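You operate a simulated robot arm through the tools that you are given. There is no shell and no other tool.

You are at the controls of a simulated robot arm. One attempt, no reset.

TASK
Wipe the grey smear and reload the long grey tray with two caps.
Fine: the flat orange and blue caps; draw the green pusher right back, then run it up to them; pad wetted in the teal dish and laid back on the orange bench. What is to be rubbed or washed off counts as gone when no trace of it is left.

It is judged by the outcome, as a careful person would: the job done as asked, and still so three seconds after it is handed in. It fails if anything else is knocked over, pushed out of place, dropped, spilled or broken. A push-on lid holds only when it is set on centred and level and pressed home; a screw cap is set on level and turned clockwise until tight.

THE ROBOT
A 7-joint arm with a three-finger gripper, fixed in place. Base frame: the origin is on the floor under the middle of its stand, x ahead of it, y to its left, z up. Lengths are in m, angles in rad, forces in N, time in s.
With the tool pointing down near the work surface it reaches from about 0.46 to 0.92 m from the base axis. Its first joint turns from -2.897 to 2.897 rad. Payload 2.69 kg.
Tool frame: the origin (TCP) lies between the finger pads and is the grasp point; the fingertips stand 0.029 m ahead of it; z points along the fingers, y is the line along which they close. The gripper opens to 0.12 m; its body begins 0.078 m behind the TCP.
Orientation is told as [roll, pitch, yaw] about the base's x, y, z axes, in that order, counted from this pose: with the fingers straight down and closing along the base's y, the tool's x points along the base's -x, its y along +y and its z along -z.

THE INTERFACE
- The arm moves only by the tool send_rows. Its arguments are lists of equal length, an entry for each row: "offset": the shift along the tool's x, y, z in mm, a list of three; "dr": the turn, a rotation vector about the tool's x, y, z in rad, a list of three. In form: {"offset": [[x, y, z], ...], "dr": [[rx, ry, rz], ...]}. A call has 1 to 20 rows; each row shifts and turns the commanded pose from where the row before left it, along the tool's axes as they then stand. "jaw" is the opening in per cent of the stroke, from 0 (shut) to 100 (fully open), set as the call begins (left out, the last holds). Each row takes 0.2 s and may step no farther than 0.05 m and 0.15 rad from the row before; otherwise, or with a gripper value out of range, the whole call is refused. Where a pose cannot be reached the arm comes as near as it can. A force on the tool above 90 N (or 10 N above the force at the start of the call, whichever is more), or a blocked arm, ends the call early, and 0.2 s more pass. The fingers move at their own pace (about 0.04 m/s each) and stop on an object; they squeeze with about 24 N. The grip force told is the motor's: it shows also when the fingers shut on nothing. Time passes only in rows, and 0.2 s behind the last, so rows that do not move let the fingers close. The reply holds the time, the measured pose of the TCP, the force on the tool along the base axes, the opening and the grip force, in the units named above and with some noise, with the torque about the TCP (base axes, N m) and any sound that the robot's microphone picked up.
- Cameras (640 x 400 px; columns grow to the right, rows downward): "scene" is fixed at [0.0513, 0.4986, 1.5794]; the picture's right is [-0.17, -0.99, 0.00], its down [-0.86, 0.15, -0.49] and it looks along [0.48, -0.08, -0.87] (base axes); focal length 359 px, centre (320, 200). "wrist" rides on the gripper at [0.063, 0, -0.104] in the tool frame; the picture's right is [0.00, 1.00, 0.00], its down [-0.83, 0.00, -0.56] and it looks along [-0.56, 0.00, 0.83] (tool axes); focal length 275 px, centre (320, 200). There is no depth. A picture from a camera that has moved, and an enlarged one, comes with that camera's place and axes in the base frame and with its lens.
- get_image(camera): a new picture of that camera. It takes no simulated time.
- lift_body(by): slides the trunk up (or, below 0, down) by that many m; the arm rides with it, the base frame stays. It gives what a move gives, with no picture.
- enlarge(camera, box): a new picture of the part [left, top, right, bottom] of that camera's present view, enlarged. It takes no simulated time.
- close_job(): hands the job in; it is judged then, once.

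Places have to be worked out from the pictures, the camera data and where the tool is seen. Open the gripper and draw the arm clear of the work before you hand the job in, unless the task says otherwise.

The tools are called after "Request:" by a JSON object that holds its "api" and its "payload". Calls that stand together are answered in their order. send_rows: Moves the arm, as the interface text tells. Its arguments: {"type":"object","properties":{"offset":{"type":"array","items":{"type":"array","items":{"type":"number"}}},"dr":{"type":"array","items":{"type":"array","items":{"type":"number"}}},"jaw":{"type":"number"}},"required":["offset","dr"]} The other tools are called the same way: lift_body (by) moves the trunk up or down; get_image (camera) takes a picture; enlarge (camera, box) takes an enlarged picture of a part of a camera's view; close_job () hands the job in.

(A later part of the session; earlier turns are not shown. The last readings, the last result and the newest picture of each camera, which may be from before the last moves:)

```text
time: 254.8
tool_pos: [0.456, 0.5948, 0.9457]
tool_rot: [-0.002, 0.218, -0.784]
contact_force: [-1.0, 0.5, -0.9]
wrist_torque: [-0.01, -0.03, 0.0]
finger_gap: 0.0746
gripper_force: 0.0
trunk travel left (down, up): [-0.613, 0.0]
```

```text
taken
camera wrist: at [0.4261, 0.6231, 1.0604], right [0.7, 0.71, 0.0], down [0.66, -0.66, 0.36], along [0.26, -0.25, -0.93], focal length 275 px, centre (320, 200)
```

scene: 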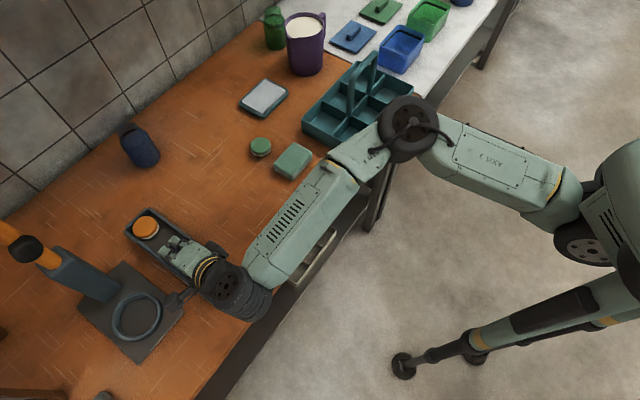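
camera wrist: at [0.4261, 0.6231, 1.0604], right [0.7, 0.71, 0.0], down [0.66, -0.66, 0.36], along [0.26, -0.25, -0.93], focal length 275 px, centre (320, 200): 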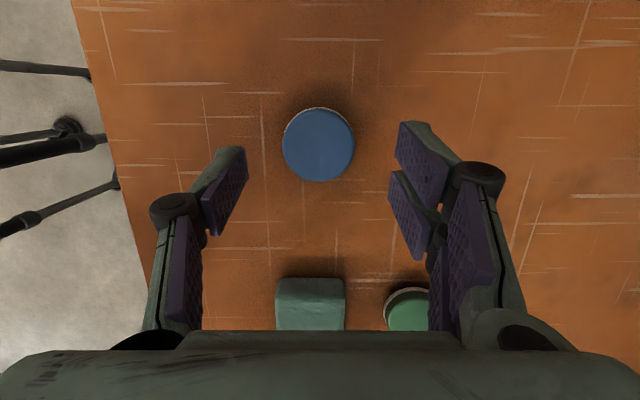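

Blue rests on the bench again. Now I go back over the tray with closed fingers, lean 0.85 along it, and hook behind orange to bring it within gripping reach.

Request:
{"api": "send_rows", "payload": {"offset": [[0, 0, 0], [0, 0, 0], [43.5, -6.2, -4], [43.5, -6.2, -4], [43.5, -6.2, -4], [43.5, -6.4, -4], [0, 0, 0], [0, 0, 0], [0, 0, 0], [0, 0, 0], [0, 0, 0], [0, 0, 0], [0, 0, 0]], "dr": [[0, -0.11, 0], [0, -0.11, 0], [0, 0, 0], [0, 0, 0], [0, 0, 0], [0, 0, 0], [-0.15, 0, 0], [-0.15, 0, 0], [-0.15, 0, 0], [-0.15, 0, 0], [-0.15, 0, 0], [-0.1, 0, 0], [0, 0, 0]], "jaw": 0}}

Request:
{"api": "send_rows", "payload": {"offset": [[0, 13.8, 32.8], [0, 13.8, 32.8], [0, 13.8, 32.8], [0, 13.8, 32.6], [0, 0, 0]], "dr": [[0, 0, 0], [0, 0, 0], [0, 0, 0], [0, 0, 0], [0, 0, 0]]}}

Request:
{"api": "get_image", "payload": {"camera": "wrist"}}

Request:
{"api": "enlarge", "payload": {"camera": "scene", "box": [110, 190, 230, 290]}}

```text
time: 257.6
tool_pos: [0.3137, 0.6997, 0.9616]
tool_rot: [0.851, 0.0, -0.782]
contact_force: [0.3, -0.2, -0.4]
wrist_torque: [0.0, 0.02, -0.01]
finger_gap: 0.0
gripper_force: 24.3
trunk travel left (down, up): [-0.613, 0.0]
```

```text
time: 258.8
tool_pos: [0.4082, 0.7943, 0.9142]
tool_rot: [0.85, -0.001, -0.783]
contact_force: [-0.1, -0.1, 0.9]
wrist_torque: [0.02, -0.03, 0.0]
finger_gap: 0.0002
gripper_force: 24.4
trunk travel left (down, up): [-0.613, 0.0]
```

```text
taken
camera wrist: at [0.3077, 0.783, 0.9836], right [0.46, 0.47, 0.75], down [0.3, -0.88, 0.37], along [0.84, 0.05, -0.55], focal length 275 px, centre (320, 200)
```

wrist: 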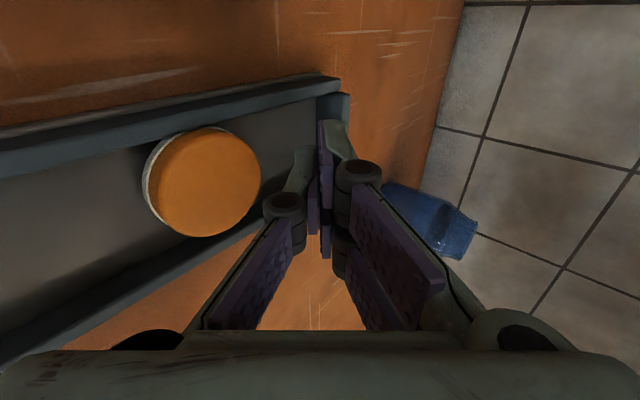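

```text
4.00 times, centred on (170, 240) of scene
camera zoom: at [0.0513, 0.4986, 1.5794], right [-0.17, -0.99, 0.0], down [-0.86, 0.15, -0.49], along [0.48, -0.08, -0.87], focal length 1435 px, centre (920, 40)
```

zoom: 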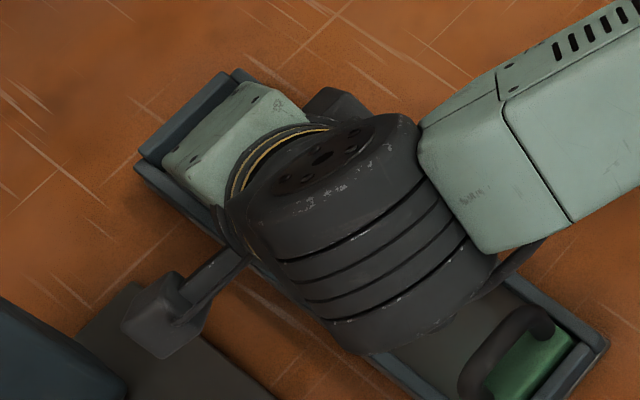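

The tips are clearly beyond orange's far edge. I lower behind it and then pull inward.

Request:
{"api": "send_rows", "payload": {"offset": [[0, -6.8, 5.9], [0, -6.8, 5.9], [0, 0, 0]], "dr": [[0, 0, 0], [0, 0, 0], [0, 0, 0]]}}

Request:
{"api": "send_rows", "payload": {"offset": [[0, -3, 2.6], [0, 0, 0]], "dr": [[0, 0, 0], [0, 0, 0]]}}

Request:
{"api": "send_rows", "payload": {"offset": [[0, -2, -2.3], [0, -4, -4.5], [0, -4, -4.5], [0, -4, -4.5], [0, -4, -4.5], [0, -4, -4.5], [0, -4, -4.5], [0, 0, 0]], "dr": [[0, 0, 0], [0, 0, 0], [0, 0, 0], [0, 0, 0], [0, 0, 0], [0, 0, 0], [0, 0, 0], [0, 0, 0]]}}

Request:
{"api": "get_image", "payload": {"camera": "wrist"}}

```text
time: 259.6
tool_pos: [0.4091, 0.7939, 0.8971]
tool_rot: [0.849, 0.0, -0.783]
contact_force: [0.4, 0.1, -0.9]
wrist_torque: [0.01, 0.01, 0.04]
finger_gap: 0.0
gripper_force: 23.7
trunk travel left (down, up): [-0.613, 0.0]
```

```text
time: 260.2
tool_pos: [0.4084, 0.7948, 0.8937]
tool_rot: [0.849, 0.0, -0.784]
contact_force: [0.4, -0.3, 0.8]
wrist_torque: [0.0, -0.01, 0.03]
finger_gap: 0.0003
gripper_force: 24.2
trunk travel left (down, up): [-0.613, 0.0]
```

```text
time: 262.0
tool_pos: [0.3828, 0.7666, 0.8937]
tool_rot: [0.85, 0.0, -0.783]
contact_force: [1.7, 1.1, 4.3]
wrist_torque: [0.01, -0.02, 0.0]
finger_gap: 0.0
gripper_force: 23.8
trunk travel left (down, up): [-0.613, 0.0]
```

```text
taken
camera wrist: at [0.28, 0.7561, 0.9625], right [0.46, 0.47, 0.75], down [0.3, -0.88, 0.37], along [0.84, 0.05, -0.55], focal length 275 px, centre (320, 200)
```

wrist: 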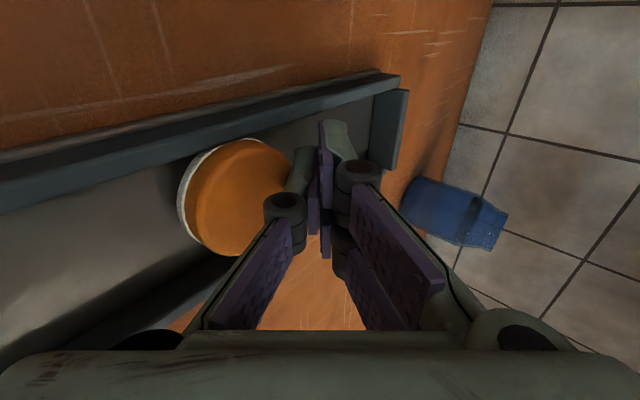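

Orange follows flat. I pull it about 43 mm further.

Request:
{"api": "send_rows", "payload": {"offset": [[0, -4, -4.5], [0, -4, -4.5], [0, -4, -4.5], [0, -4, -4.5], [0, -4, -4.5], [0, -4, -4.5], [0, -4, -4.5], [0, 0, 0]], "dr": [[0, 0, 0], [0, 0, 0], [0, 0, 0], [0, 0, 0], [0, 0, 0], [0, 0, 0], [0, 0, 0], [0, 0, 0]]}}

Request:
{"api": "send_rows", "payload": {"offset": [[0, 11.3, -9.9], [0, 15, -13.2], [0, 15, -13.2], [0, -10, -11], [0, 0, 0]], "dr": [[0, 0, 0], [0, 0, 0], [0, 0, 0], [0, 0, 0], [0, 0, 0]]}}

Request:
{"api": "get_image", "payload": {"camera": "wrist"}}

```text
time: 263.8
tool_pos: [0.3513, 0.736, 0.8927]
tool_rot: [0.852, 0.0, -0.783]
contact_force: [1.8, 2.4, 6.4]
wrist_torque: [0.01, 0.0, 0.03]
finger_gap: 0.0003
gripper_force: 24.0
trunk travel left (down, up): [-0.613, 0.0]
```

```text
time: 265.0
tool_pos: [0.3407, 0.7271, 0.9484]
tool_rot: [0.849, 0.001, -0.784]
contact_force: [-0.3, 0.3, 0.1]
wrist_torque: [0.0, -0.01, -0.03]
finger_gap: 0.0
gripper_force: 23.8
trunk travel left (down, up): [-0.613, 0.0]
```

```text
taken
camera wrist: at [0.2398, 0.7168, 1.0175], right [0.46, 0.47, 0.75], down [0.3, -0.88, 0.37], along [0.84, 0.05, -0.55], focal length 275 px, centre (320, 200)
```

wrist: 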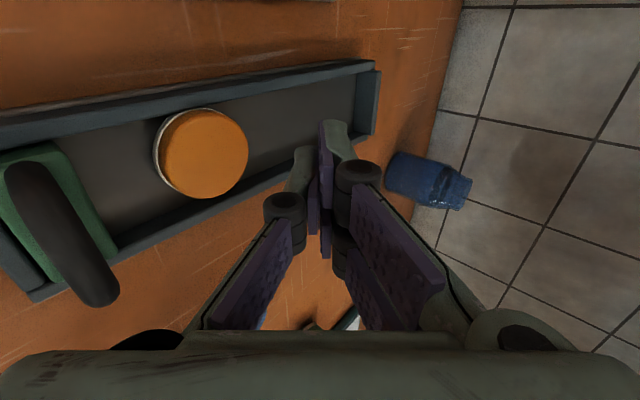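

Orange is now at e1≈0.744, within gripping reach. I stand the tool up above the tray and set the side lean.

Request:
{"api": "send_rows", "payload": {"offset": [[0, -13.2, -15], [0, -13.2, -15], [0, 0, 0], [0, 0, 0], [0, 0, 0], [0, 0, 0], [0, 0, 0], [0, 0, 0], [0, 0, 0], [0, 0, 0], [0, 0, 0]], "dr": [[0, 0, 0], [0, 0, 0], [0.15, 0, 0], [0.15, 0, 0], [0.15, 0, 0], [0.15, 0, 0], [0.15, 0, 0], [0.1, 0, 0], [0, 0.11, 0], [0, 0.11, 0], [0, 0, 0]], "jaw": 50}}

Request:
{"api": "get_image", "payload": {"camera": "wrist"}}

```text
time: 267.4
tool_pos: [0.3136, 0.6977, 0.9479]
tool_rot: [-0.002, 0.22, -0.783]
contact_force: [-0.4, -0.7, -1.0]
wrist_torque: [-0.01, -0.02, 0.01]
finger_gap: 0.06
gripper_force: 0.0
trunk travel left (down, up): [-0.613, 0.0]
```

```text
taken
camera wrist: at [0.2845, 0.7261, 1.064], right [0.7, 0.71, 0.0], down [0.66, -0.66, 0.36], along [0.26, -0.25, -0.93], focal length 275 px, centre (320, 200)
```

wrist: 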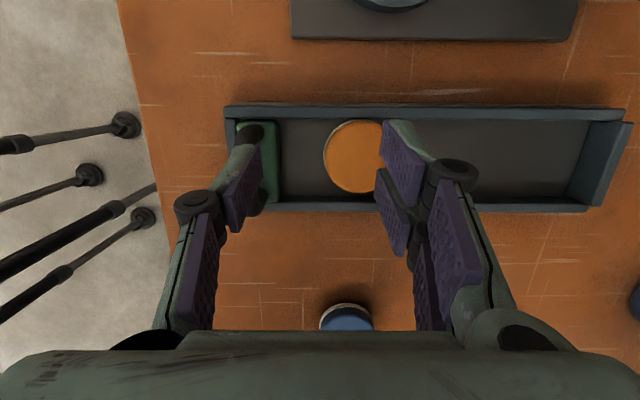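

Orange is at e1≈0.7435, e2≈0.269. I move over it, descend and close.

Request:
{"api": "send_rows", "payload": {"offset": [[-4.7, 14.4, -1], [-4.8, 14.5, -1.1], [-3.3, 0, 14.8], [-3.3, 0, 14.8], [-3.3, 0, 14.8], [-3.4, 0, 14.9], [0, 0, 0]], "dr": [[0, 0, 0], [0, 0, 0], [0, 0, 0], [0, 0, 0], [0, 0, 0], [0, 0, 0], [0, 0, 0]]}}

Request:
{"api": "get_image", "payload": {"camera": "wrist"}}

```text
time: 269.0
tool_pos: [0.341, 0.7118, 0.8879]
tool_rot: [0.0, 0.221, -0.785]
contact_force: [0.6, -0.5, -0.1]
wrist_torque: [0.0, 0.0, 0.03]
finger_gap: 0.0599
gripper_force: 0.0
trunk travel left (down, up): [-0.613, 0.0]
```

```text
taken
camera wrist: at [0.312, 0.7402, 1.004], right [0.7, 0.71, 0.0], down [0.66, -0.66, 0.36], along [0.26, -0.25, -0.93], focal length 275 px, centre (320, 200)
```

wrist: 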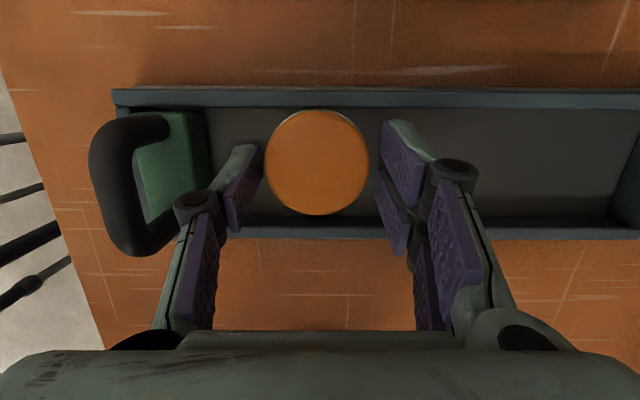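

Request:
{"api": "send_rows", "payload": {"offset": [[0, 0, 0], [0, 0, 0], [0, 0, 0], [0, 0, 0]], "dr": [[0, 0, 0], [0, 0, 0], [0, 0, 0], [0, 0, 0]], "jaw": 0}}

Request:
{"api": "send_rows", "payload": {"offset": [[1.1, 0, -5], [1.1, 0, -5], [2.2, 0, -10], [4.4, 0, -20], [4.4, 0, -20], [0, 0, 0]], "dr": [[0, 0, 0], [0, 0, 0], [0, 0, 0], [0, 0, 0], [0, 0, 0], [0, 0, 0]]}}

Request:
{"api": "get_image", "payload": {"camera": "wrist"}}

```text
time: 270.0
tool_pos: [0.3406, 0.713, 0.888]
tool_rot: [0.001, 0.221, -0.783]
contact_force: [-0.2, -0.6, 0.1]
wrist_torque: [-0.03, -0.02, -0.02]
finger_gap: 0.0472
gripper_force: 24.0
trunk travel left (down, up): [-0.613, 0.0]
```

```text
time: 271.4
tool_pos: [0.3411, 0.7109, 0.9482]
tool_rot: [0.0, 0.22, -0.784]
contact_force: [1.4, 0.2, -0.3]
wrist_torque: [-0.01, 0.02, 0.01]
finger_gap: 0.0469
gripper_force: 24.1
trunk travel left (down, up): [-0.613, 0.0]
```

```text
taken
camera wrist: at [0.3125, 0.7394, 1.064], right [0.7, 0.71, 0.0], down [0.66, -0.66, 0.36], along [0.26, -0.25, -0.93], focal length 275 px, centre (320, 200)
```

wrist: 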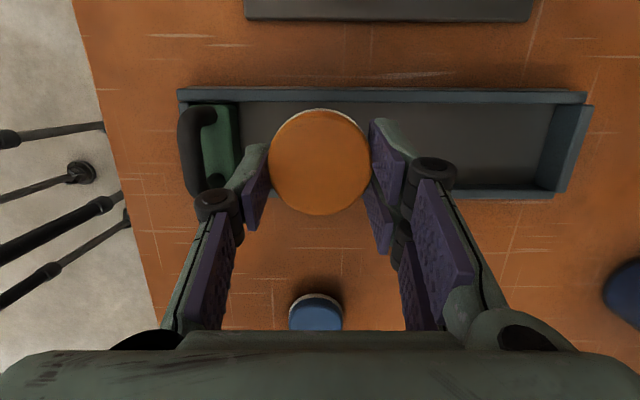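

Orange is out; the tray is empty. I set it on the bench between blue and the tray.

Request:
{"api": "send_rows", "payload": {"offset": [[-40.5, 0, -9], [-40.5, 0, -9], [-4.3, 0, 19.5], [-4.3, 0, 19.5], [-4.4, 0, 20], [-0.5, 0, 2.2], [0, 0, 0]], "dr": [[0, 0, 0], [0, 0, 0], [0, 0, 0], [0, 0, 0], [0, 0, 0], [0, 0, 0], [0, 0, 0]]}}

Request:
{"api": "send_rows", "payload": {"offset": [[-0.5, 0, 2.0], [0, 0, 0]], "dr": [[0, 0, 0], [0, 0, 0]]}}

Request:
{"api": "send_rows", "payload": {"offset": [[-0.4, 0, 1.6], [0, 0, 0]], "dr": [[0, 0, 0], [0, 0, 0]]}}

```text
time: 273.0
tool_pos: [0.4004, 0.6529, 0.8835]
tool_rot: [0.002, 0.219, -0.784]
contact_force: [0.2, 0.4, -0.4]
wrist_torque: [-0.04, 0.0, -0.01]
finger_gap: 0.047
gripper_force: 24.1
trunk travel left (down, up): [-0.613, 0.0]
```

```text
time: 273.6
tool_pos: [0.3995, 0.6528, 0.8826]
tool_rot: [-0.001, 0.219, -0.784]
contact_force: [0.2, -0.4, 0.4]
wrist_torque: [-0.02, 0.0, 0.0]
finger_gap: 0.047
gripper_force: 24.0
trunk travel left (down, up): [-0.613, 0.0]
```

```text
time: 274.2
tool_pos: [0.4007, 0.6541, 0.8829]
tool_rot: [0.001, 0.218, -0.782]
contact_force: [1.4, 0.2, 5.7]
wrist_torque: [-0.01, 0.04, 0.05]
finger_gap: 0.0471
gripper_force: 24.1
trunk travel left (down, up): [-0.613, 0.0]
```

Orange rests on the bench. I release, rise, and go back to the pusher's handle with the 0.4 lean.

Request:
{"api": "send_rows", "payload": {"offset": [[0.2, 0, -0.8], [0, 0, 0], [0, 0, 0]], "dr": [[0, 0, 0], [0, 0, 0], [0, 0, 0]], "jaw": 58}}

Request:
{"api": "send_rows", "payload": {"offset": [[3, 0, -14], [4.4, 0, -19.5], [6, 0, -27], [0, 0, 0], [0, 0, 0], [30, -33, -10], [30, -33, -10], [29, -33, -10], [0, 0, 0], [0, 0, 0], [0, 0, 0], [0, 0, 0], [0, 0, 0]], "dr": [[0, 0, 0], [0, 0, 0], [0, 0, 0], [0, -0.11, 0], [0, -0.11, 0], [0, 0, 0], [0, 0, 0], [0, 0, 0], [-0.1, 0, 0], [-0.1, 0, 0], [-0.1, 0, 0], [-0.1, 0, 0], [0, 0, 0]]}}

Request:
{"api": "get_image", "payload": {"camera": "wrist"}}

```text
time: 275.0
tool_pos: [0.4001, 0.6533, 0.8828]
tool_rot: [0.001, 0.22, -0.783]
contact_force: [0.1, -0.2, 0.5]
wrist_torque: [0.0, 0.0, -0.01]
finger_gap: 0.0696
gripper_force: 0.0
trunk travel left (down, up): [-0.613, 0.0]
```

```text
time: 277.8
tool_pos: [0.2671, 0.6462, 0.976]
tool_rot: [0.4, 0.001, -0.782]
contact_force: [0.4, 0.3, 0.0]
wrist_torque: [-0.03, 0.02, 0.0]
finger_gap: 0.0696
gripper_force: 0.2
trunk travel left (down, up): [-0.613, 0.0]
```

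```text
taken
camera wrist: at [0.192, 0.6623, 1.071], right [0.65, 0.66, 0.39], down [0.44, -0.74, 0.51], along [0.62, -0.16, -0.76], focal length 275 px, centre (320, 200)
```

wrist: 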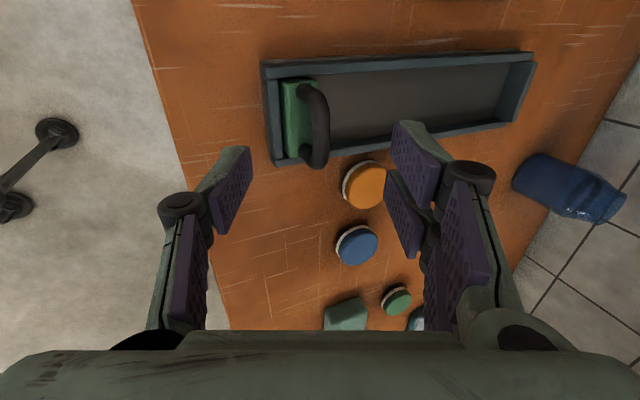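

Tray is empty, caps on the bench. I close to 35 mm, advance to the bar and grip it.

Request:
{"api": "send_rows", "payload": {"offset": [[-1.6, -1.7, 0], [0, 0, 0], [0, 0, 20], [0, 0, 22], [0, 0, 11], [0, 0, 11], [0, 0, 0]], "dr": [[0, 0, 0], [0, 0, 0], [0, 0, 0], [0, 0, 0], [0, 0, 0], [0, 0, 0], [0, 0, 0]], "jaw": 29}}

Request:
{"api": "enlarge", "payload": {"camera": "wrist", "box": [200, 20, 460, 260]}}

Request:
{"api": "send_rows", "payload": {"offset": [[0, 0, 0], [0, 0, 0], [0, 0, 0], [0, 0, 0]], "dr": [[0, 0, 0], [0, 0, 0], [0, 0, 0], [0, 0, 0]], "jaw": 0}}

```text
time: 279.4
tool_pos: [0.2842, 0.6612, 0.9153]
tool_rot: [0.399, -0.002, -0.785]
contact_force: [0.9, -0.1, 1.2]
wrist_torque: [-0.02, 0.0, 0.0]
finger_gap: 0.0345
gripper_force: 0.2
trunk travel left (down, up): [-0.613, 0.0]
```

```text
1.67 times, centred on (330, 140) of wrist
camera zoom: at [0.2098, 0.6776, 1.0107], right [0.65, 0.66, 0.39], down [0.44, -0.74, 0.51], along [0.62, -0.16, -0.76], focal length 459 px, centre (303, 300)
```

zoom: 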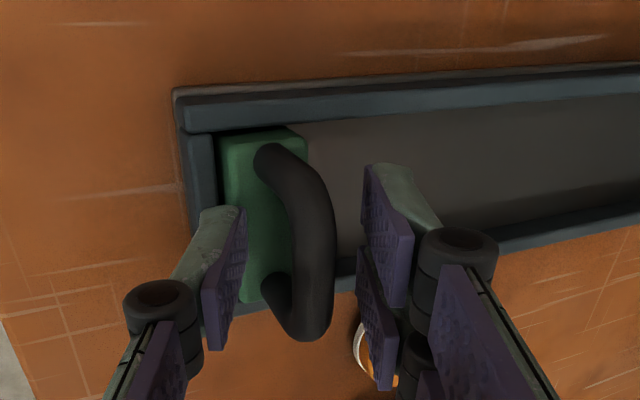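

```text
time: 280.4
tool_pos: [0.2862, 0.6625, 0.9165]
tool_rot: [0.404, 0.003, -0.787]
contact_force: [9.3, 18.2, 7.0]
wrist_torque: [0.25, 0.12, -0.45]
finger_gap: 0.0105
gripper_force: 38.6
trunk travel left (down, up): [-0.613, 0.0]
```

Gripped. I draw the pusher away along the tray, about 100 mm, watching for any catch or sound.

Request:
{"api": "send_rows", "payload": {"offset": [[0, 4.6, 1.95], [0, 8.4, 3.55], [0, 8.4, 3.55], [0, 8.4, 3.55], [0, 8.4, 3.55], [0, 8.4, 3.55], [0, 8.4, 3.55], [0, 8.4, 3.55], [0, 8.4, 3.55], [0, 8.4, 3.55], [0, 8.4, 3.55], [0, 8.4, 3.55], [0, 0, 0]], "dr": [[0, 0, 0], [0, 0, 0], [0, 0, 0], [0, 0, 0], [0, 0, 0], [0, 0, 0], [0, 0, 0], [0, 0, 0], [0, 0, 0], [0, 0, 0], [0, 0, 0], [0, 0, 0], [0, 0, 0]]}}

Request:
{"api": "get_image", "payload": {"camera": "wrist"}}

```text
time: 283.2
tool_pos: [0.3601, 0.7366, 0.9157]
tool_rot: [0.399, 0.0, -0.785]
contact_force: [8.1, -10.7, 0.2]
wrist_torque: [0.29, 0.3, -0.42]
finger_gap: 0.0109
gripper_force: 37.8
trunk travel left (down, up): [-0.613, 0.0]
```

```text
taken
camera wrist: at [0.2846, 0.7523, 1.0115], right [0.65, 0.65, 0.39], down [0.44, -0.74, 0.51], along [0.62, -0.16, -0.76], focal length 275 px, centre (320, 200)
```

wrist: 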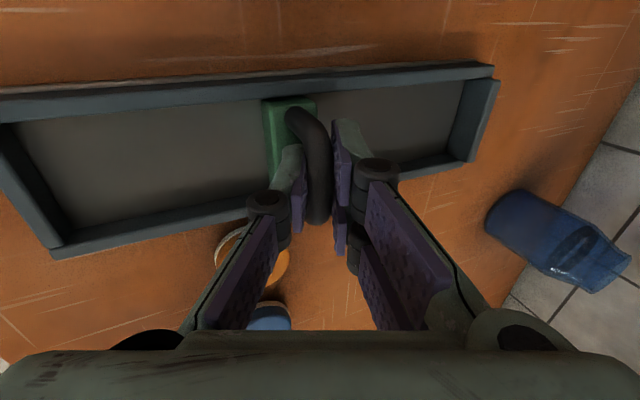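

No catch yet at e1≈0.776. I relieve a sideways load and increase the lean to 0.9 while holding the bar, to reach farther.

Request:
{"api": "send_rows", "payload": {"offset": [[-1.6, 0, 0], [0, -0.35, 0.6], [0, -0.4, 0.6], [0, -0.45, 0.55], [0, -0.5, 0.5], [0, -0.5, 0.5], [0, 0, 0]], "dr": [[0, 0, 0], [-0.1, 0, 0], [-0.1, 0, 0], [-0.1, 0, 0], [-0.1, 0, 0], [-0.1, 0, 0], [0, 0, 0]]}}

Request:
{"api": "get_image", "payload": {"camera": "wrist"}}

```text
time: 284.8
tool_pos: [0.3593, 0.7357, 0.9125]
tool_rot: [0.902, 0.003, -0.782]
contact_force: [-5.4, 3.1, 2.1]
wrist_torque: [0.6, 0.57, -0.18]
finger_gap: 0.0108
gripper_force: 37.9
trunk travel left (down, up): [-0.613, 0.0]
```

```text
taken
camera wrist: at [0.2544, 0.7218, 0.9774], right [0.43, 0.44, 0.78], down [0.28, -0.89, 0.35], along [0.85, 0.07, -0.51], focal length 275 px, centre (320, 200)
```

wrist: 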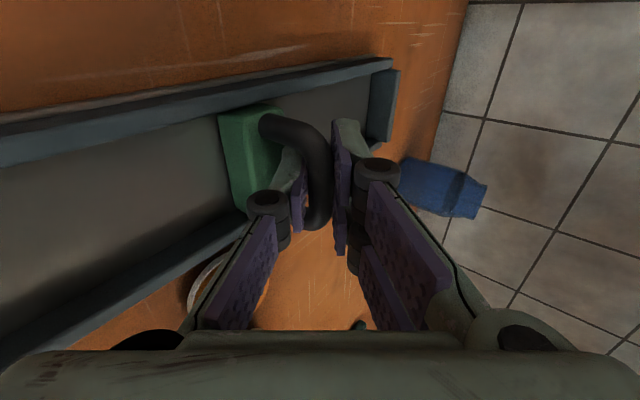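

Holding well at 0.9 lean. I draw it another 50 mm.

Request:
{"api": "send_rows", "payload": {"offset": [[0.5, 5.2, 6.5], [0, 5.2, 6.5], [0, 5.2, 6.5], [0, 5.2, 6.5], [0, 5.2, 6.5], [0, 5.2, 6.5], [0, 0, 0]], "dr": [[0, 0, 0], [0, 0, 0], [0, 0, 0], [0, 0, 0], [0, 0, 0], [0, 0, 0], [0, 0, 0]]}}

Request:
{"api": "send_rows", "payload": {"offset": [[0, -0.4, 0.3], [0, -0.4, 0.3], [0, 0, 0]], "dr": [[-0.075, 0, 0], [-0.075, 0, 0], [0, 0, 0]]}}

Request:
{"api": "get_image", "payload": {"camera": "wrist"}}

```text
time: 286.4
tool_pos: [0.3929, 0.7709, 0.9129]
tool_rot: [0.9, 0.0, -0.784]
contact_force: [-7.7, 5.8, 2.6]
wrist_torque: [0.49, 0.44, -0.35]
finger_gap: 0.0106
gripper_force: 37.3
trunk travel left (down, up): [-0.613, 0.0]
```

```text
time: 287.2
tool_pos: [0.394, 0.7698, 0.9121]
tool_rot: [1.05, 0.0, -0.782]
contact_force: [-8.6, 6.1, 2.8]
wrist_torque: [0.34, 0.29, -0.74]
finger_gap: 0.0109
gripper_force: 37.7
trunk travel left (down, up): [-0.613, 0.0]
```

```text
taken
camera wrist: at [0.2835, 0.751, 0.9637], right [0.35, 0.36, 0.87], down [0.25, -0.93, 0.28], along [0.9, 0.12, -0.41], focal length 275 px, centre (320, 200)
```

wrist: 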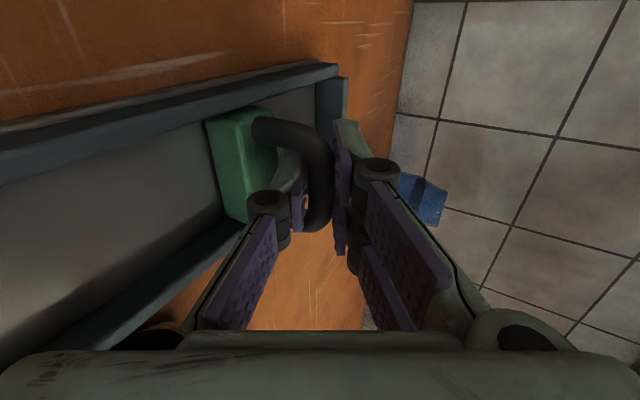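

Still sliding freely. I trim sideways and continue outward 48 mm.

Request:
{"api": "send_rows", "payload": {"offset": [[1, 4, 6.9], [0, 4, 6.9], [0, 4, 6.9], [0, 4, 6.9], [0, 4, 6.9], [0, 4, 6.9], [0, 0, 0]], "dr": [[0, 0, 0], [0, 0, 0], [0, 0, 0], [0, 0, 0], [0, 0, 0], [0, 0, 0], [0, 0, 0]]}}

Request:
{"api": "get_image", "payload": {"camera": "wrist"}}

Request:
{"api": "enlarge", "payload": {"camera": "scene", "box": [110, 190, 250, 310]}}

```text
time: 288.8
tool_pos: [0.4282, 0.804, 0.9107]
tool_rot: [1.049, -0.002, -0.787]
contact_force: [-4.0, -0.9, 2.1]
wrist_torque: [0.16, 0.26, -0.96]
finger_gap: 0.0108
gripper_force: 38.0
trunk travel left (down, up): [-0.613, 0.0]
```

```text
taken
camera wrist: at [0.3176, 0.7854, 0.9637], right [0.35, 0.36, 0.87], down [0.25, -0.93, 0.28], along [0.9, 0.12, -0.41], focal length 275 px, centre (320, 200)
```

wrist: 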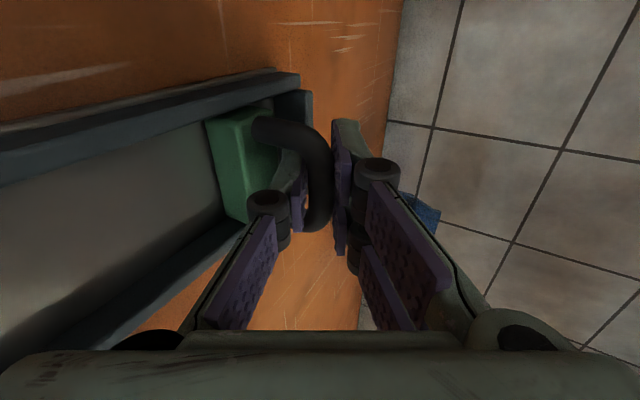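

```text
3.33 times, centred on (180, 250) of scene
camera zoom: at [0.0513, 0.4986, 1.5794], right [-0.17, -0.99, 0.0], down [-0.86, 0.15, -0.49], along [0.48, -0.08, -0.87], focal length 1196 px, centre (787, 33)
```

zoom: 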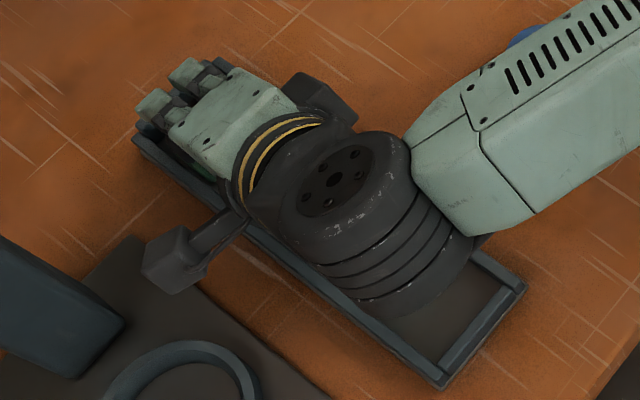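

About 20 mm to the far end. I go on in 4 mm steps, watching for the stop or a catch.

Request:
{"api": "send_rows", "payload": {"offset": [[0.3, 2, 3.5], [0, 2, 3.5], [0, 2, 3.5], [0, 0, 0]], "dr": [[0, 0, 0], [0, 0, 0], [0, 0, 0], [0, 0, 0]]}}

Request:
{"api": "send_rows", "payload": {"offset": [[0, 1, 1.73], [0, 0, 0]], "dr": [[0, 0, 0], [0, 0, 0]]}}

Request:
{"api": "send_rows", "payload": {"offset": [[0, 1, 1.73], [0, 0, 0]], "dr": [[0, 0, 0], [0, 0, 0]]}}

```text
time: 289.8
tool_pos: [0.4369, 0.8125, 0.913]
tool_rot: [1.05, -0.001, -0.786]
contact_force: [0.9, 0.9, 2.7]
wrist_torque: [0.56, 0.55, -0.24]
finger_gap: 0.0109
gripper_force: 37.8
trunk travel left (down, up): [-0.613, 0.0]
```

```text
time: 290.4
tool_pos: [0.4368, 0.8149, 0.9116]
tool_rot: [1.051, -0.002, -0.784]
contact_force: [1.4, 0.1, 3.8]
wrist_torque: [0.46, 0.47, -0.4]
finger_gap: 0.0108
gripper_force: 37.5
trunk travel left (down, up): [-0.613, 0.0]
```

```text
time: 291.0
tool_pos: [0.4396, 0.8161, 0.9116]
tool_rot: [1.051, 0.0, -0.785]
contact_force: [0.4, -4.7, 2.3]
wrist_torque: [0.41, 0.44, -0.6]
finger_gap: 0.011
gripper_force: 38.3
trunk travel left (down, up): [-0.613, 0.0]
```

No stop yet at e1≈0.888; two more 2 mm steps.

Request:
{"api": "send_rows", "payload": {"offset": [[0, 1, 1.73], [0, 0, 0]], "dr": [[0, 0, 0], [0, 0, 0]]}}

Request:
{"api": "send_rows", "payload": {"offset": [[0, 1, 1.73], [0, 0, 0]], "dr": [[0, 0, 0], [0, 0, 0]]}}

Request:
{"api": "get_image", "payload": {"camera": "wrist"}}

```text
time: 291.6
tool_pos: [0.4392, 0.816, 0.9123]
tool_rot: [1.05, -0.001, -0.784]
contact_force: [-8.3, -25.0, -0.4]
wrist_torque: [0.29, 0.41, -0.77]
finger_gap: 0.011
gripper_force: 38.1
trunk travel left (down, up): [-0.613, 0.0]
```

```text
time: 292.2
tool_pos: [0.4401, 0.8177, 0.91]
tool_rot: [1.047, 0.001, -0.783]
contact_force: [-15.6, -33.6, -6.8]
wrist_torque: [0.32, 0.44, -0.43]
finger_gap: 0.0109
gripper_force: 38.0
trunk travel left (down, up): [-0.613, 0.0]
```

```text
taken
camera wrist: at [0.3299, 0.7985, 0.9632], right [0.35, 0.36, 0.87], down [0.25, -0.93, 0.28], along [0.9, 0.12, -0.41], focal length 275 px, centre (320, 200)
```

wrist: 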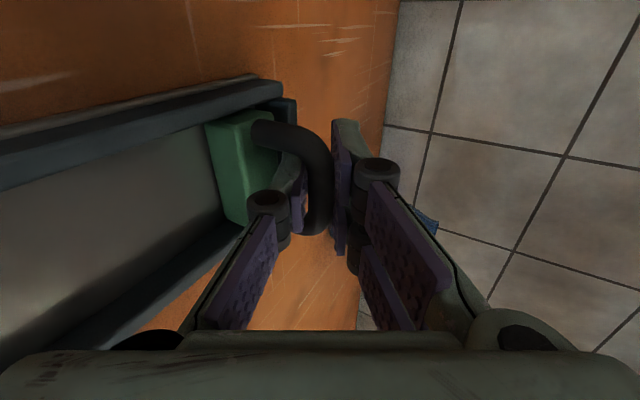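

The pusher is hard against the far stop (35 N). I ease off and open the fingers a little to see if it stays latched.

Request:
{"api": "send_rows", "payload": {"offset": [[0, -0.5, -0.87], [0, 0, 0]], "dr": [[0, 0, 0], [0, 0, 0]]}}

Request:
{"api": "send_rows", "payload": {"offset": [[0, 0, 0], [0, 0, 0], [0, 0, 0]], "dr": [[0, 0, 0], [0, 0, 0], [0, 0, 0]], "jaw": 22}}

Request:
{"api": "get_image", "payload": {"camera": "wrist"}}

```text
time: 292.8
tool_pos: [0.439, 0.8171, 0.9114]
tool_rot: [1.048, -0.001, -0.783]
contact_force: [-15.3, -29.4, -10.9]
wrist_torque: [0.49, 0.51, -0.06]
finger_gap: 0.0106
gripper_force: 38.0
trunk travel left (down, up): [-0.613, 0.0]
```

```text
time: 293.6
tool_pos: [0.4418, 0.8176, 0.914]
tool_rot: [1.051, -0.001, -0.785]
contact_force: [1.9, -0.7, 1.7]
wrist_torque: [0.01, -0.05, 0.0]
finger_gap: 0.0254
gripper_force: 0.1
trunk travel left (down, up): [-0.613, 0.0]
```

```text
taken
camera wrist: at [0.3319, 0.7994, 0.9645], right [0.35, 0.35, 0.87], down [0.25, -0.93, 0.28], along [0.9, 0.12, -0.41], focal length 275 px, centre (320, 200)
```

wrist: 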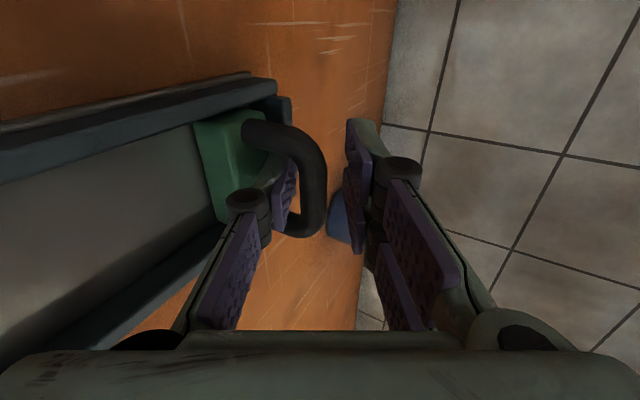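

The backward pull on the tool is gone, which looks like a latch. I open further to confirm.

Request:
{"api": "send_rows", "payload": {"offset": [[0, 0, 0], [0, 0, 0], [0, 0, 0]], "dr": [[0, 0, 0], [0, 0, 0], [0, 0, 0]], "jaw": 36}}

Request:
{"api": "enlarge", "payload": {"camera": "wrist", "box": [160, 60, 420, 280]}}

```text
time: 294.4
tool_pos: [0.4398, 0.8188, 0.9122]
tool_rot: [1.05, 0.0, -0.784]
contact_force: [0.8, 0.2, 2.5]
wrist_torque: [0.0, 0.0, -0.02]
finger_gap: 0.0455
gripper_force: 0.0
trunk travel left (down, up): [-0.613, 0.0]
```

```text
1.82 times, centred on (290, 170) of wrist
camera zoom: at [0.3307, 0.7992, 0.9637], right [0.35, 0.36, 0.87], down [0.25, -0.93, 0.28], along [0.9, 0.12, -0.41], focal length 500 px, centre (374, 254)
```

zoom: 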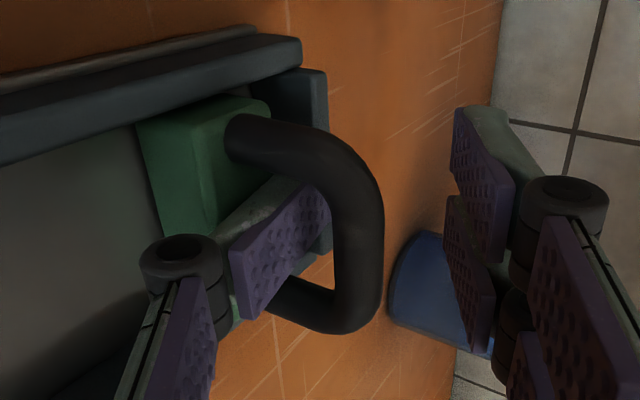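

The pusher stays put at the far end — it has latched. I narrow the jaw again so the lower finger clears the block, and back straight out.

Request:
{"api": "send_rows", "payload": {"offset": [[0, 0, 0], [0, 0, 0], [0, 0, -15], [0, 0, -20], [0, 0, -25], [0, 0, 0]], "dr": [[0, 0, 0], [0, 0, 0], [0, 0, 0], [0, 0, 0], [0, 0, 0], [0, 0, 0]], "jaw": 23}}

Request:
{"api": "get_image", "payload": {"camera": "wrist"}}

Request:
{"api": "enlarge", "payload": {"camera": "scene", "box": [110, 190, 250, 310]}}

```text
time: 295.8
tool_pos: [0.403, 0.7821, 0.9227]
tool_rot: [1.021, -0.007, -0.783]
contact_force: [-8.1, 4.6, -65.9]
wrist_torque: [2.23, -1.11, -0.04]
finger_gap: 0.0623
gripper_force: 24.3
trunk travel left (down, up): [-0.613, 0.0]
```

```text
taken
camera wrist: at [0.295, 0.7647, 0.9759], right [0.36, 0.38, 0.85], down [0.25, -0.92, 0.3], along [0.9, 0.11, -0.43], focal length 275 px, centre (320, 200)
```

wrist: 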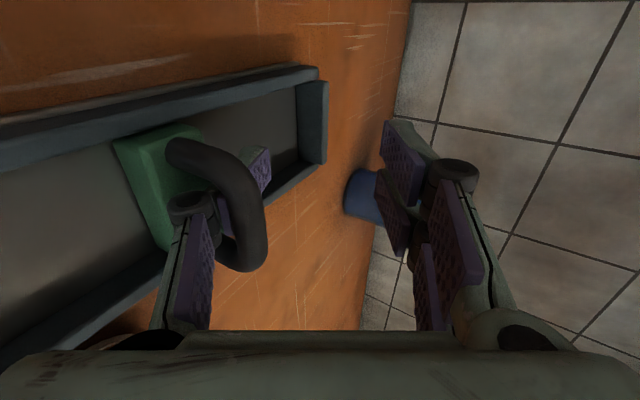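

```text
3.33 times, centred on (180, 250) of scene
camera zoom: at [0.0513, 0.4986, 1.5794], right [-0.17, -0.99, 0.0], down [-0.86, 0.15, -0.49], along [0.48, -0.08, -0.87], focal length 1196 px, centre (787, 33)
```

zoom: 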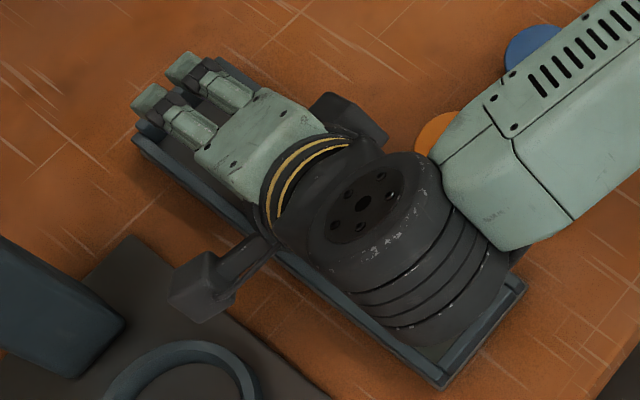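

The lower finger has caught under the handle bar (66 N upward pull). I immediately go back down to relieve it.

Request:
{"api": "send_rows", "payload": {"offset": [[0, -2.6, 1.6], [0, -2.6, 1.6], [0, 0, 0]], "dr": [[0, 0, 0], [0, 0, 0], [0, 0, 0]]}}

Request:
{"api": "enlarge", "payload": {"camera": "wrist", "box": [100, 80, 360, 300]}}

```text
time: 296.6
tool_pos: [0.4045, 0.7823, 0.9197]
tool_rot: [1.027, -0.005, -0.785]
contact_force: [-6.5, 3.3, -54.9]
wrist_torque: [1.64, -0.9, -0.31]
finger_gap: 0.0571
gripper_force: 21.2
trunk travel left (down, up): [-0.613, 0.0]
```

```text
1.82 times, centred on (230, 190) of wrist
camera zoom: at [0.2952, 0.7647, 0.9739], right [0.36, 0.37, 0.86], down [0.25, -0.92, 0.3], along [0.9, 0.11, -0.42], focal length 500 px, centre (484, 218)
```

zoom: 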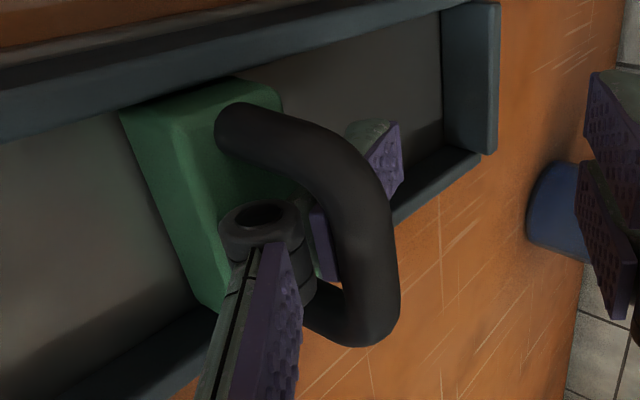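

Still pulling up. I open the jaw so the lower finger drops away from the bar, and lower a little more.

Request:
{"api": "send_rows", "payload": {"offset": [[0, -2.6, 1.6], [0, 0, 0], [0, 0, 0]], "dr": [[0, 0, 0], [0, 0, 0], [0, 0, 0]], "jaw": 52}}

Request:
{"api": "enlarge", "payload": {"camera": "wrist", "box": [100, 80, 360, 300]}}

Request:
{"api": "get_image", "payload": {"camera": "scene"}}

```text
time: 297.4
tool_pos: [0.4054, 0.782, 0.9306]
tool_rot: [1.049, -0.002, -0.786]
contact_force: [0.8, -4.0, -16.9]
wrist_torque: [0.4, -0.26, 0.06]
finger_gap: 0.0719
gripper_force: 7.2
trunk travel left (down, up): [-0.613, 0.0]
```

```text
1.82 times, centred on (230, 190) of wrist
camera zoom: at [0.2956, 0.7634, 0.983], right [0.35, 0.36, 0.87], down [0.25, -0.93, 0.28], along [0.9, 0.12, -0.41], focal length 500 px, centre (484, 218)
```

zoom: 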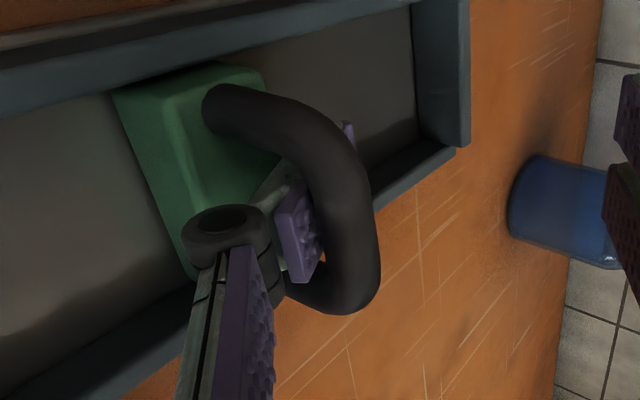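

```text
taken
```

scene: 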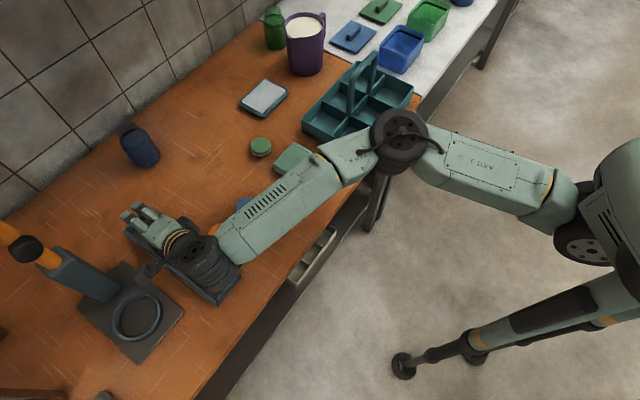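

The pusher was not latched: the finger in its loop was holding it. I lower a little more to unload, then bring everything inward together.

Request:
{"api": "send_rows", "payload": {"offset": [[0, -3.5, 2], [0, -3.5, 2], [0, 0, 0]], "dr": [[0, 0, 0], [0, 0, 0], [0, 0, 0]]}}

Request:
{"api": "enlarge", "payload": {"camera": "wrist", "box": [100, 80, 360, 300]}}

```text
time: 298.2
tool_pos: [0.4022, 0.7824, 0.9254]
tool_rot: [1.05, 0.001, -0.783]
contact_force: [-3.1, -1.0, -1.9]
wrist_torque: [0.0, 0.01, -0.03]
finger_gap: 0.0643
gripper_force: 1.7
trunk travel left (down, up): [-0.613, 0.0]
```

```text
1.82 times, centred on (230, 190) of wrist
camera zoom: at [0.2932, 0.7626, 0.9769], right [0.35, 0.36, 0.87], down [0.25, -0.93, 0.28], along [0.9, 0.12, -0.41], focal length 500 px, centre (484, 218)
```

zoom: 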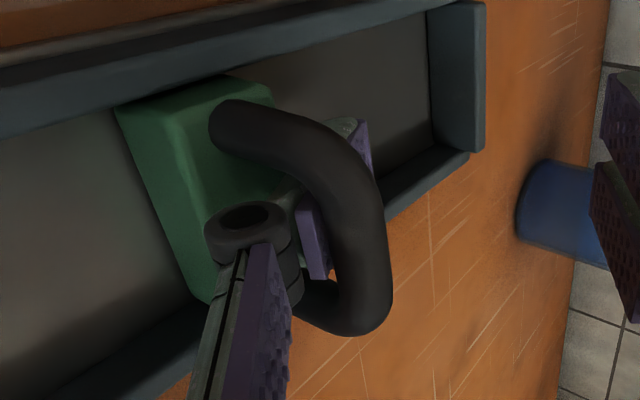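

Unloaded now; the pusher's spring presses about 3 N on my finger inside its loop. I move inward with it toward the near end so I can withdraw safely there.

Request:
{"api": "send_rows", "payload": {"offset": [[0, -5, -8.7], [0, -5, -8.7], [0, -5, -8.7], [0, -5, -8.7], [0, -5, -8.7], [0, -5, -8.7], [0, 0, 0]], "dr": [[0, 0, 0], [0, 0, 0], [0, 0, 0], [0, 0, 0], [0, 0, 0], [0, 0, 0], [0, 0, 0]]}}

Request:
{"api": "get_image", "payload": {"camera": "wrist"}}

```text
time: 299.8
tool_pos: [0.3614, 0.7383, 0.9239]
tool_rot: [1.051, -0.002, -0.785]
contact_force: [-0.8, -1.1, -2.6]
wrist_torque: [0.07, -0.03, 0.02]
finger_gap: 0.0642
gripper_force: 1.2
trunk travel left (down, up): [-0.613, 0.0]
```

```text
taken
camera wrist: at [0.2515, 0.7196, 0.9758], right [0.35, 0.36, 0.87], down [0.25, -0.93, 0.28], along [0.9, 0.12, -0.41], focal length 275 px, centre (320, 200)
```

wrist: 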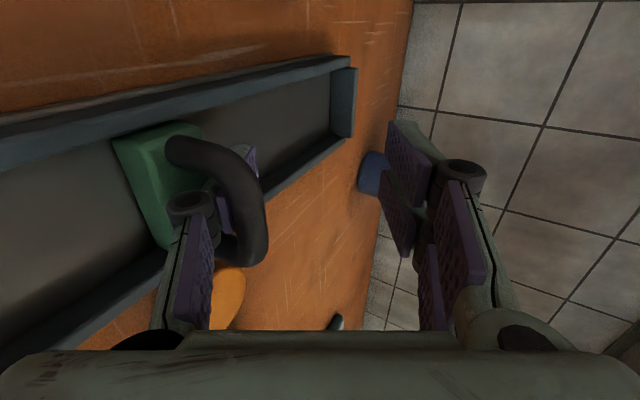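

It follows smoothly. I bring it the remaining ~80 mm to the near stop, then slide the finger out of the loop along its own axis.

Request:
{"api": "send_rows", "payload": {"offset": [[0, -5, -8.7], [0, -5, -8.7], [0, -5, -8.7], [0, -5, -8.7], [0, -5, -8.7], [0, -5, -8.7], [0, -5, -8.7], [0, 0, 0]], "dr": [[0, 0, 0], [0, 0, 0], [0, 0, 0], [0, 0, 0], [0, 0, 0], [0, 0, 0], [0, 0, 0], [0, 0, 0]]}}

Request:
{"api": "send_rows", "payload": {"offset": [[0, -2.5, -4.35], [0, -2.5, -4.35], [0, 0, 0]], "dr": [[0, 0, 0], [0, 0, 0], [0, 0, 0]]}}

Request:
{"api": "enlarge", "payload": {"camera": "wrist", "box": [100, 80, 360, 300]}}

```text
time: 301.6
tool_pos: [0.3117, 0.6889, 0.9246]
tool_rot: [1.048, -0.001, -0.782]
contact_force: [-1.0, -1.9, -2.6]
wrist_torque: [0.07, -0.08, 0.01]
finger_gap: 0.0643
gripper_force: 1.8
trunk travel left (down, up): [-0.613, 0.0]
```

```text
time: 302.4
tool_pos: [0.305, 0.6808, 0.9249]
tool_rot: [1.05, 0.0, -0.785]
contact_force: [0.4, 0.2, 0.2]
wrist_torque: [0.0, -0.01, 0.01]
finger_gap: 0.0624
gripper_force: 0.1
trunk travel left (down, up): [-0.613, 0.0]
```

```text
1.82 times, centred on (230, 190) of wrist
camera zoom: at [0.1953, 0.6632, 0.9763], right [0.35, 0.36, 0.87], down [0.25, -0.93, 0.28], along [0.9, 0.12, -0.41], focal length 500 px, centre (484, 218)
```

zoom: 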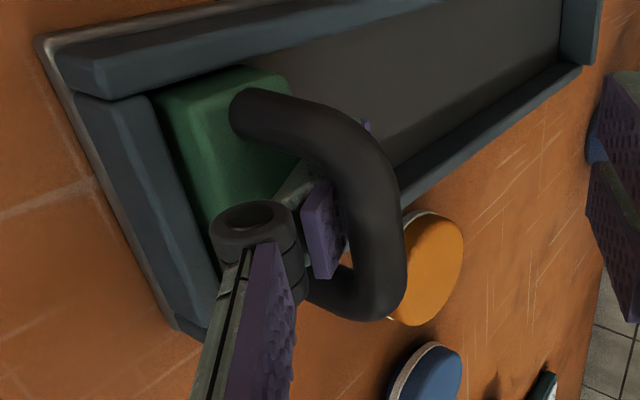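

Unloaded at the near stop. I centre the finger in the loop (3 mm down) and slide it out along its axis, checking forces.

Request:
{"api": "send_rows", "payload": {"offset": [[0, -2.6, 1.5], [0, 0, -8], [0, 0, -8], [0, 0, 0]], "dr": [[0, 0, 0], [0, 0, 0], [0, 0, 0], [0, 0, 0]]}}

Request:
{"api": "send_rows", "payload": {"offset": [[0, 0, -8], [0, 0, -8], [0, 0, 0]], "dr": [[0, 0, 0], [0, 0, 0], [0, 0, 0]]}}

Request:
{"api": "send_rows", "payload": {"offset": [[0, 0, -10], [0, 0, -15], [0, 0, -20], [0, 0, 0]], "dr": [[0, 0, 0], [0, 0, 0], [0, 0, 0], [0, 0, 0]]}}

Request:
{"api": "get_image", "payload": {"camera": "wrist"}}

```text
time: 303.4
tool_pos: [0.2958, 0.6726, 0.929]
tool_rot: [1.049, -0.001, -0.782]
contact_force: [0.5, -1.1, 0.4]
wrist_torque: [-0.03, -0.01, 0.02]
finger_gap: 0.0623
gripper_force: 0.0
trunk travel left (down, up): [-0.613, 0.0]
```

```text
time: 304.2
tool_pos: [0.2848, 0.6618, 0.9359]
tool_rot: [1.051, 0.001, -0.783]
contact_force: [-0.1, -0.7, -0.1]
wrist_torque: [0.0, -0.01, 0.01]
finger_gap: 0.0625
gripper_force: 0.0
trunk travel left (down, up): [-0.613, 0.0]
```

```text
time: 305.2
tool_pos: [0.259, 0.6334, 0.9611]
tool_rot: [1.052, 0.001, -0.785]
contact_force: [0.3, -0.3, 0.0]
wrist_torque: [0.0, 0.03, 0.01]
finger_gap: 0.0623
gripper_force: 0.1
trunk travel left (down, up): [-0.613, 0.0]
```

```text
taken
camera wrist: at [0.1493, 0.6155, 1.0126], right [0.35, 0.36, 0.87], down [0.25, -0.93, 0.28], along [0.9, 0.12, -0.41], focal length 275 px, centre (320, 200)
```

wrist: 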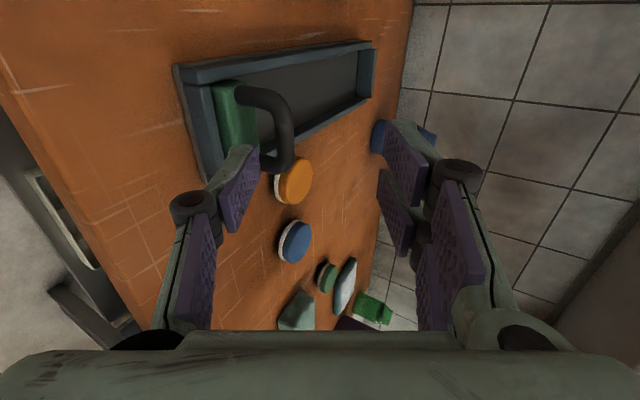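

The finger is free of the loop. I check from the fixed camera that the tray and everything else are still in place.

Request:
{"api": "get_image", "payload": {"camera": "scene"}}

Request:
{"api": "enlarge", "payload": {"camera": "scene", "box": [110, 180, 350, 330]}}

```text
taken
```

scene: 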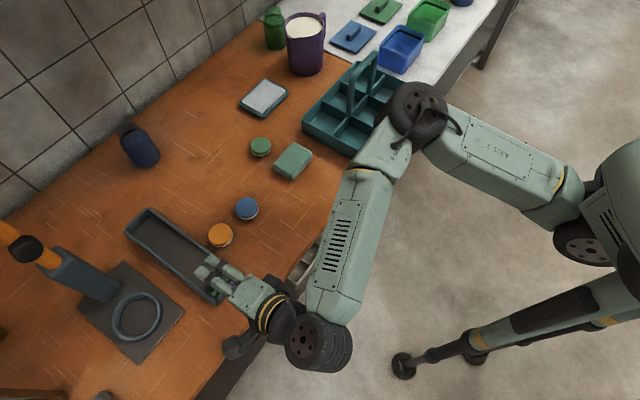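

```text
2.67 times, centred on (230, 255) of scene
camera zoom: at [0.0513, 0.4986, 1.5794], right [-0.17, -0.99, 0.0], down [-0.86, 0.15, -0.49], along [0.48, -0.08, -0.87], focal length 957 px, centre (560, 53)
```

zoom: 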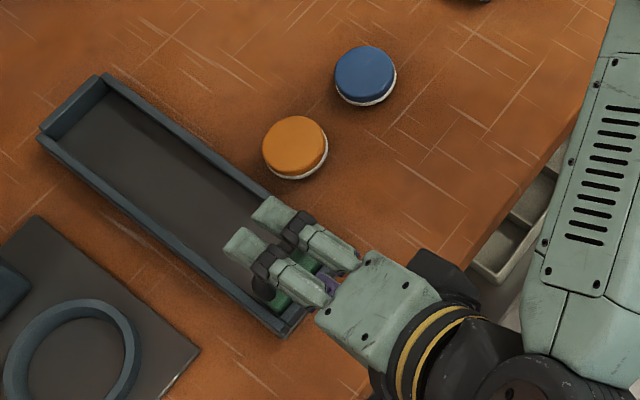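

The tray has not moved and all else is in place. Now I test the far end cleanly: with closed fingers outside the loop I'll push the bar from behind. First I close and come down behind the bar.

Request:
{"api": "send_rows", "payload": {"offset": [[0, 0, 0], [0, 0, 0], [0, 0, 0], [3, -11, 6.8], [0, -11, 6.8], [0, -11.5, 6.8], [0, 0, 0]], "dr": [[0, 0, 0], [0, 0, 0], [0, 0, 0], [0, 0, 0], [0, 0, 0], [0, 0, 0], [0, 0, 0]], "jaw": 0}}

Request:
{"api": "enlarge", "payload": {"camera": "wrist", "box": [160, 60, 420, 280]}}

```text
time: 306.8
tool_pos: [0.258, 0.6372, 0.9188]
tool_rot: [1.049, 0.0, -0.785]
contact_force: [-0.8, -0.2, -0.9]
wrist_torque: [0.03, 0.02, 0.02]
finger_gap: 0.0
gripper_force: 24.1
trunk travel left (down, up): [-0.613, 0.0]
```

```text
1.82 times, centred on (290, 170) of wrist
camera zoom: at [0.1475, 0.6181, 0.9722], right [0.35, 0.36, 0.87], down [0.25, -0.93, 0.28], along [0.9, 0.12, -0.41], focal length 500 px, centre (374, 254)
```

zoom: 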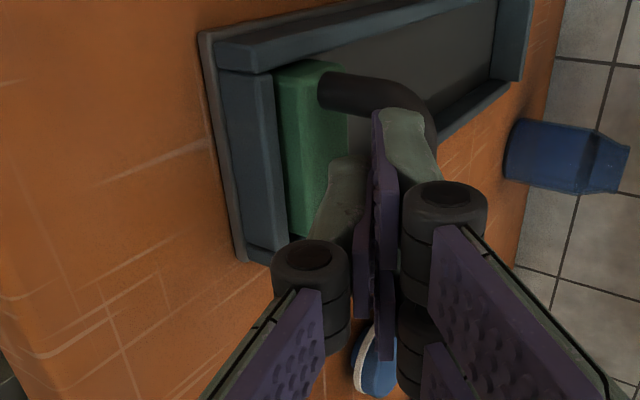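

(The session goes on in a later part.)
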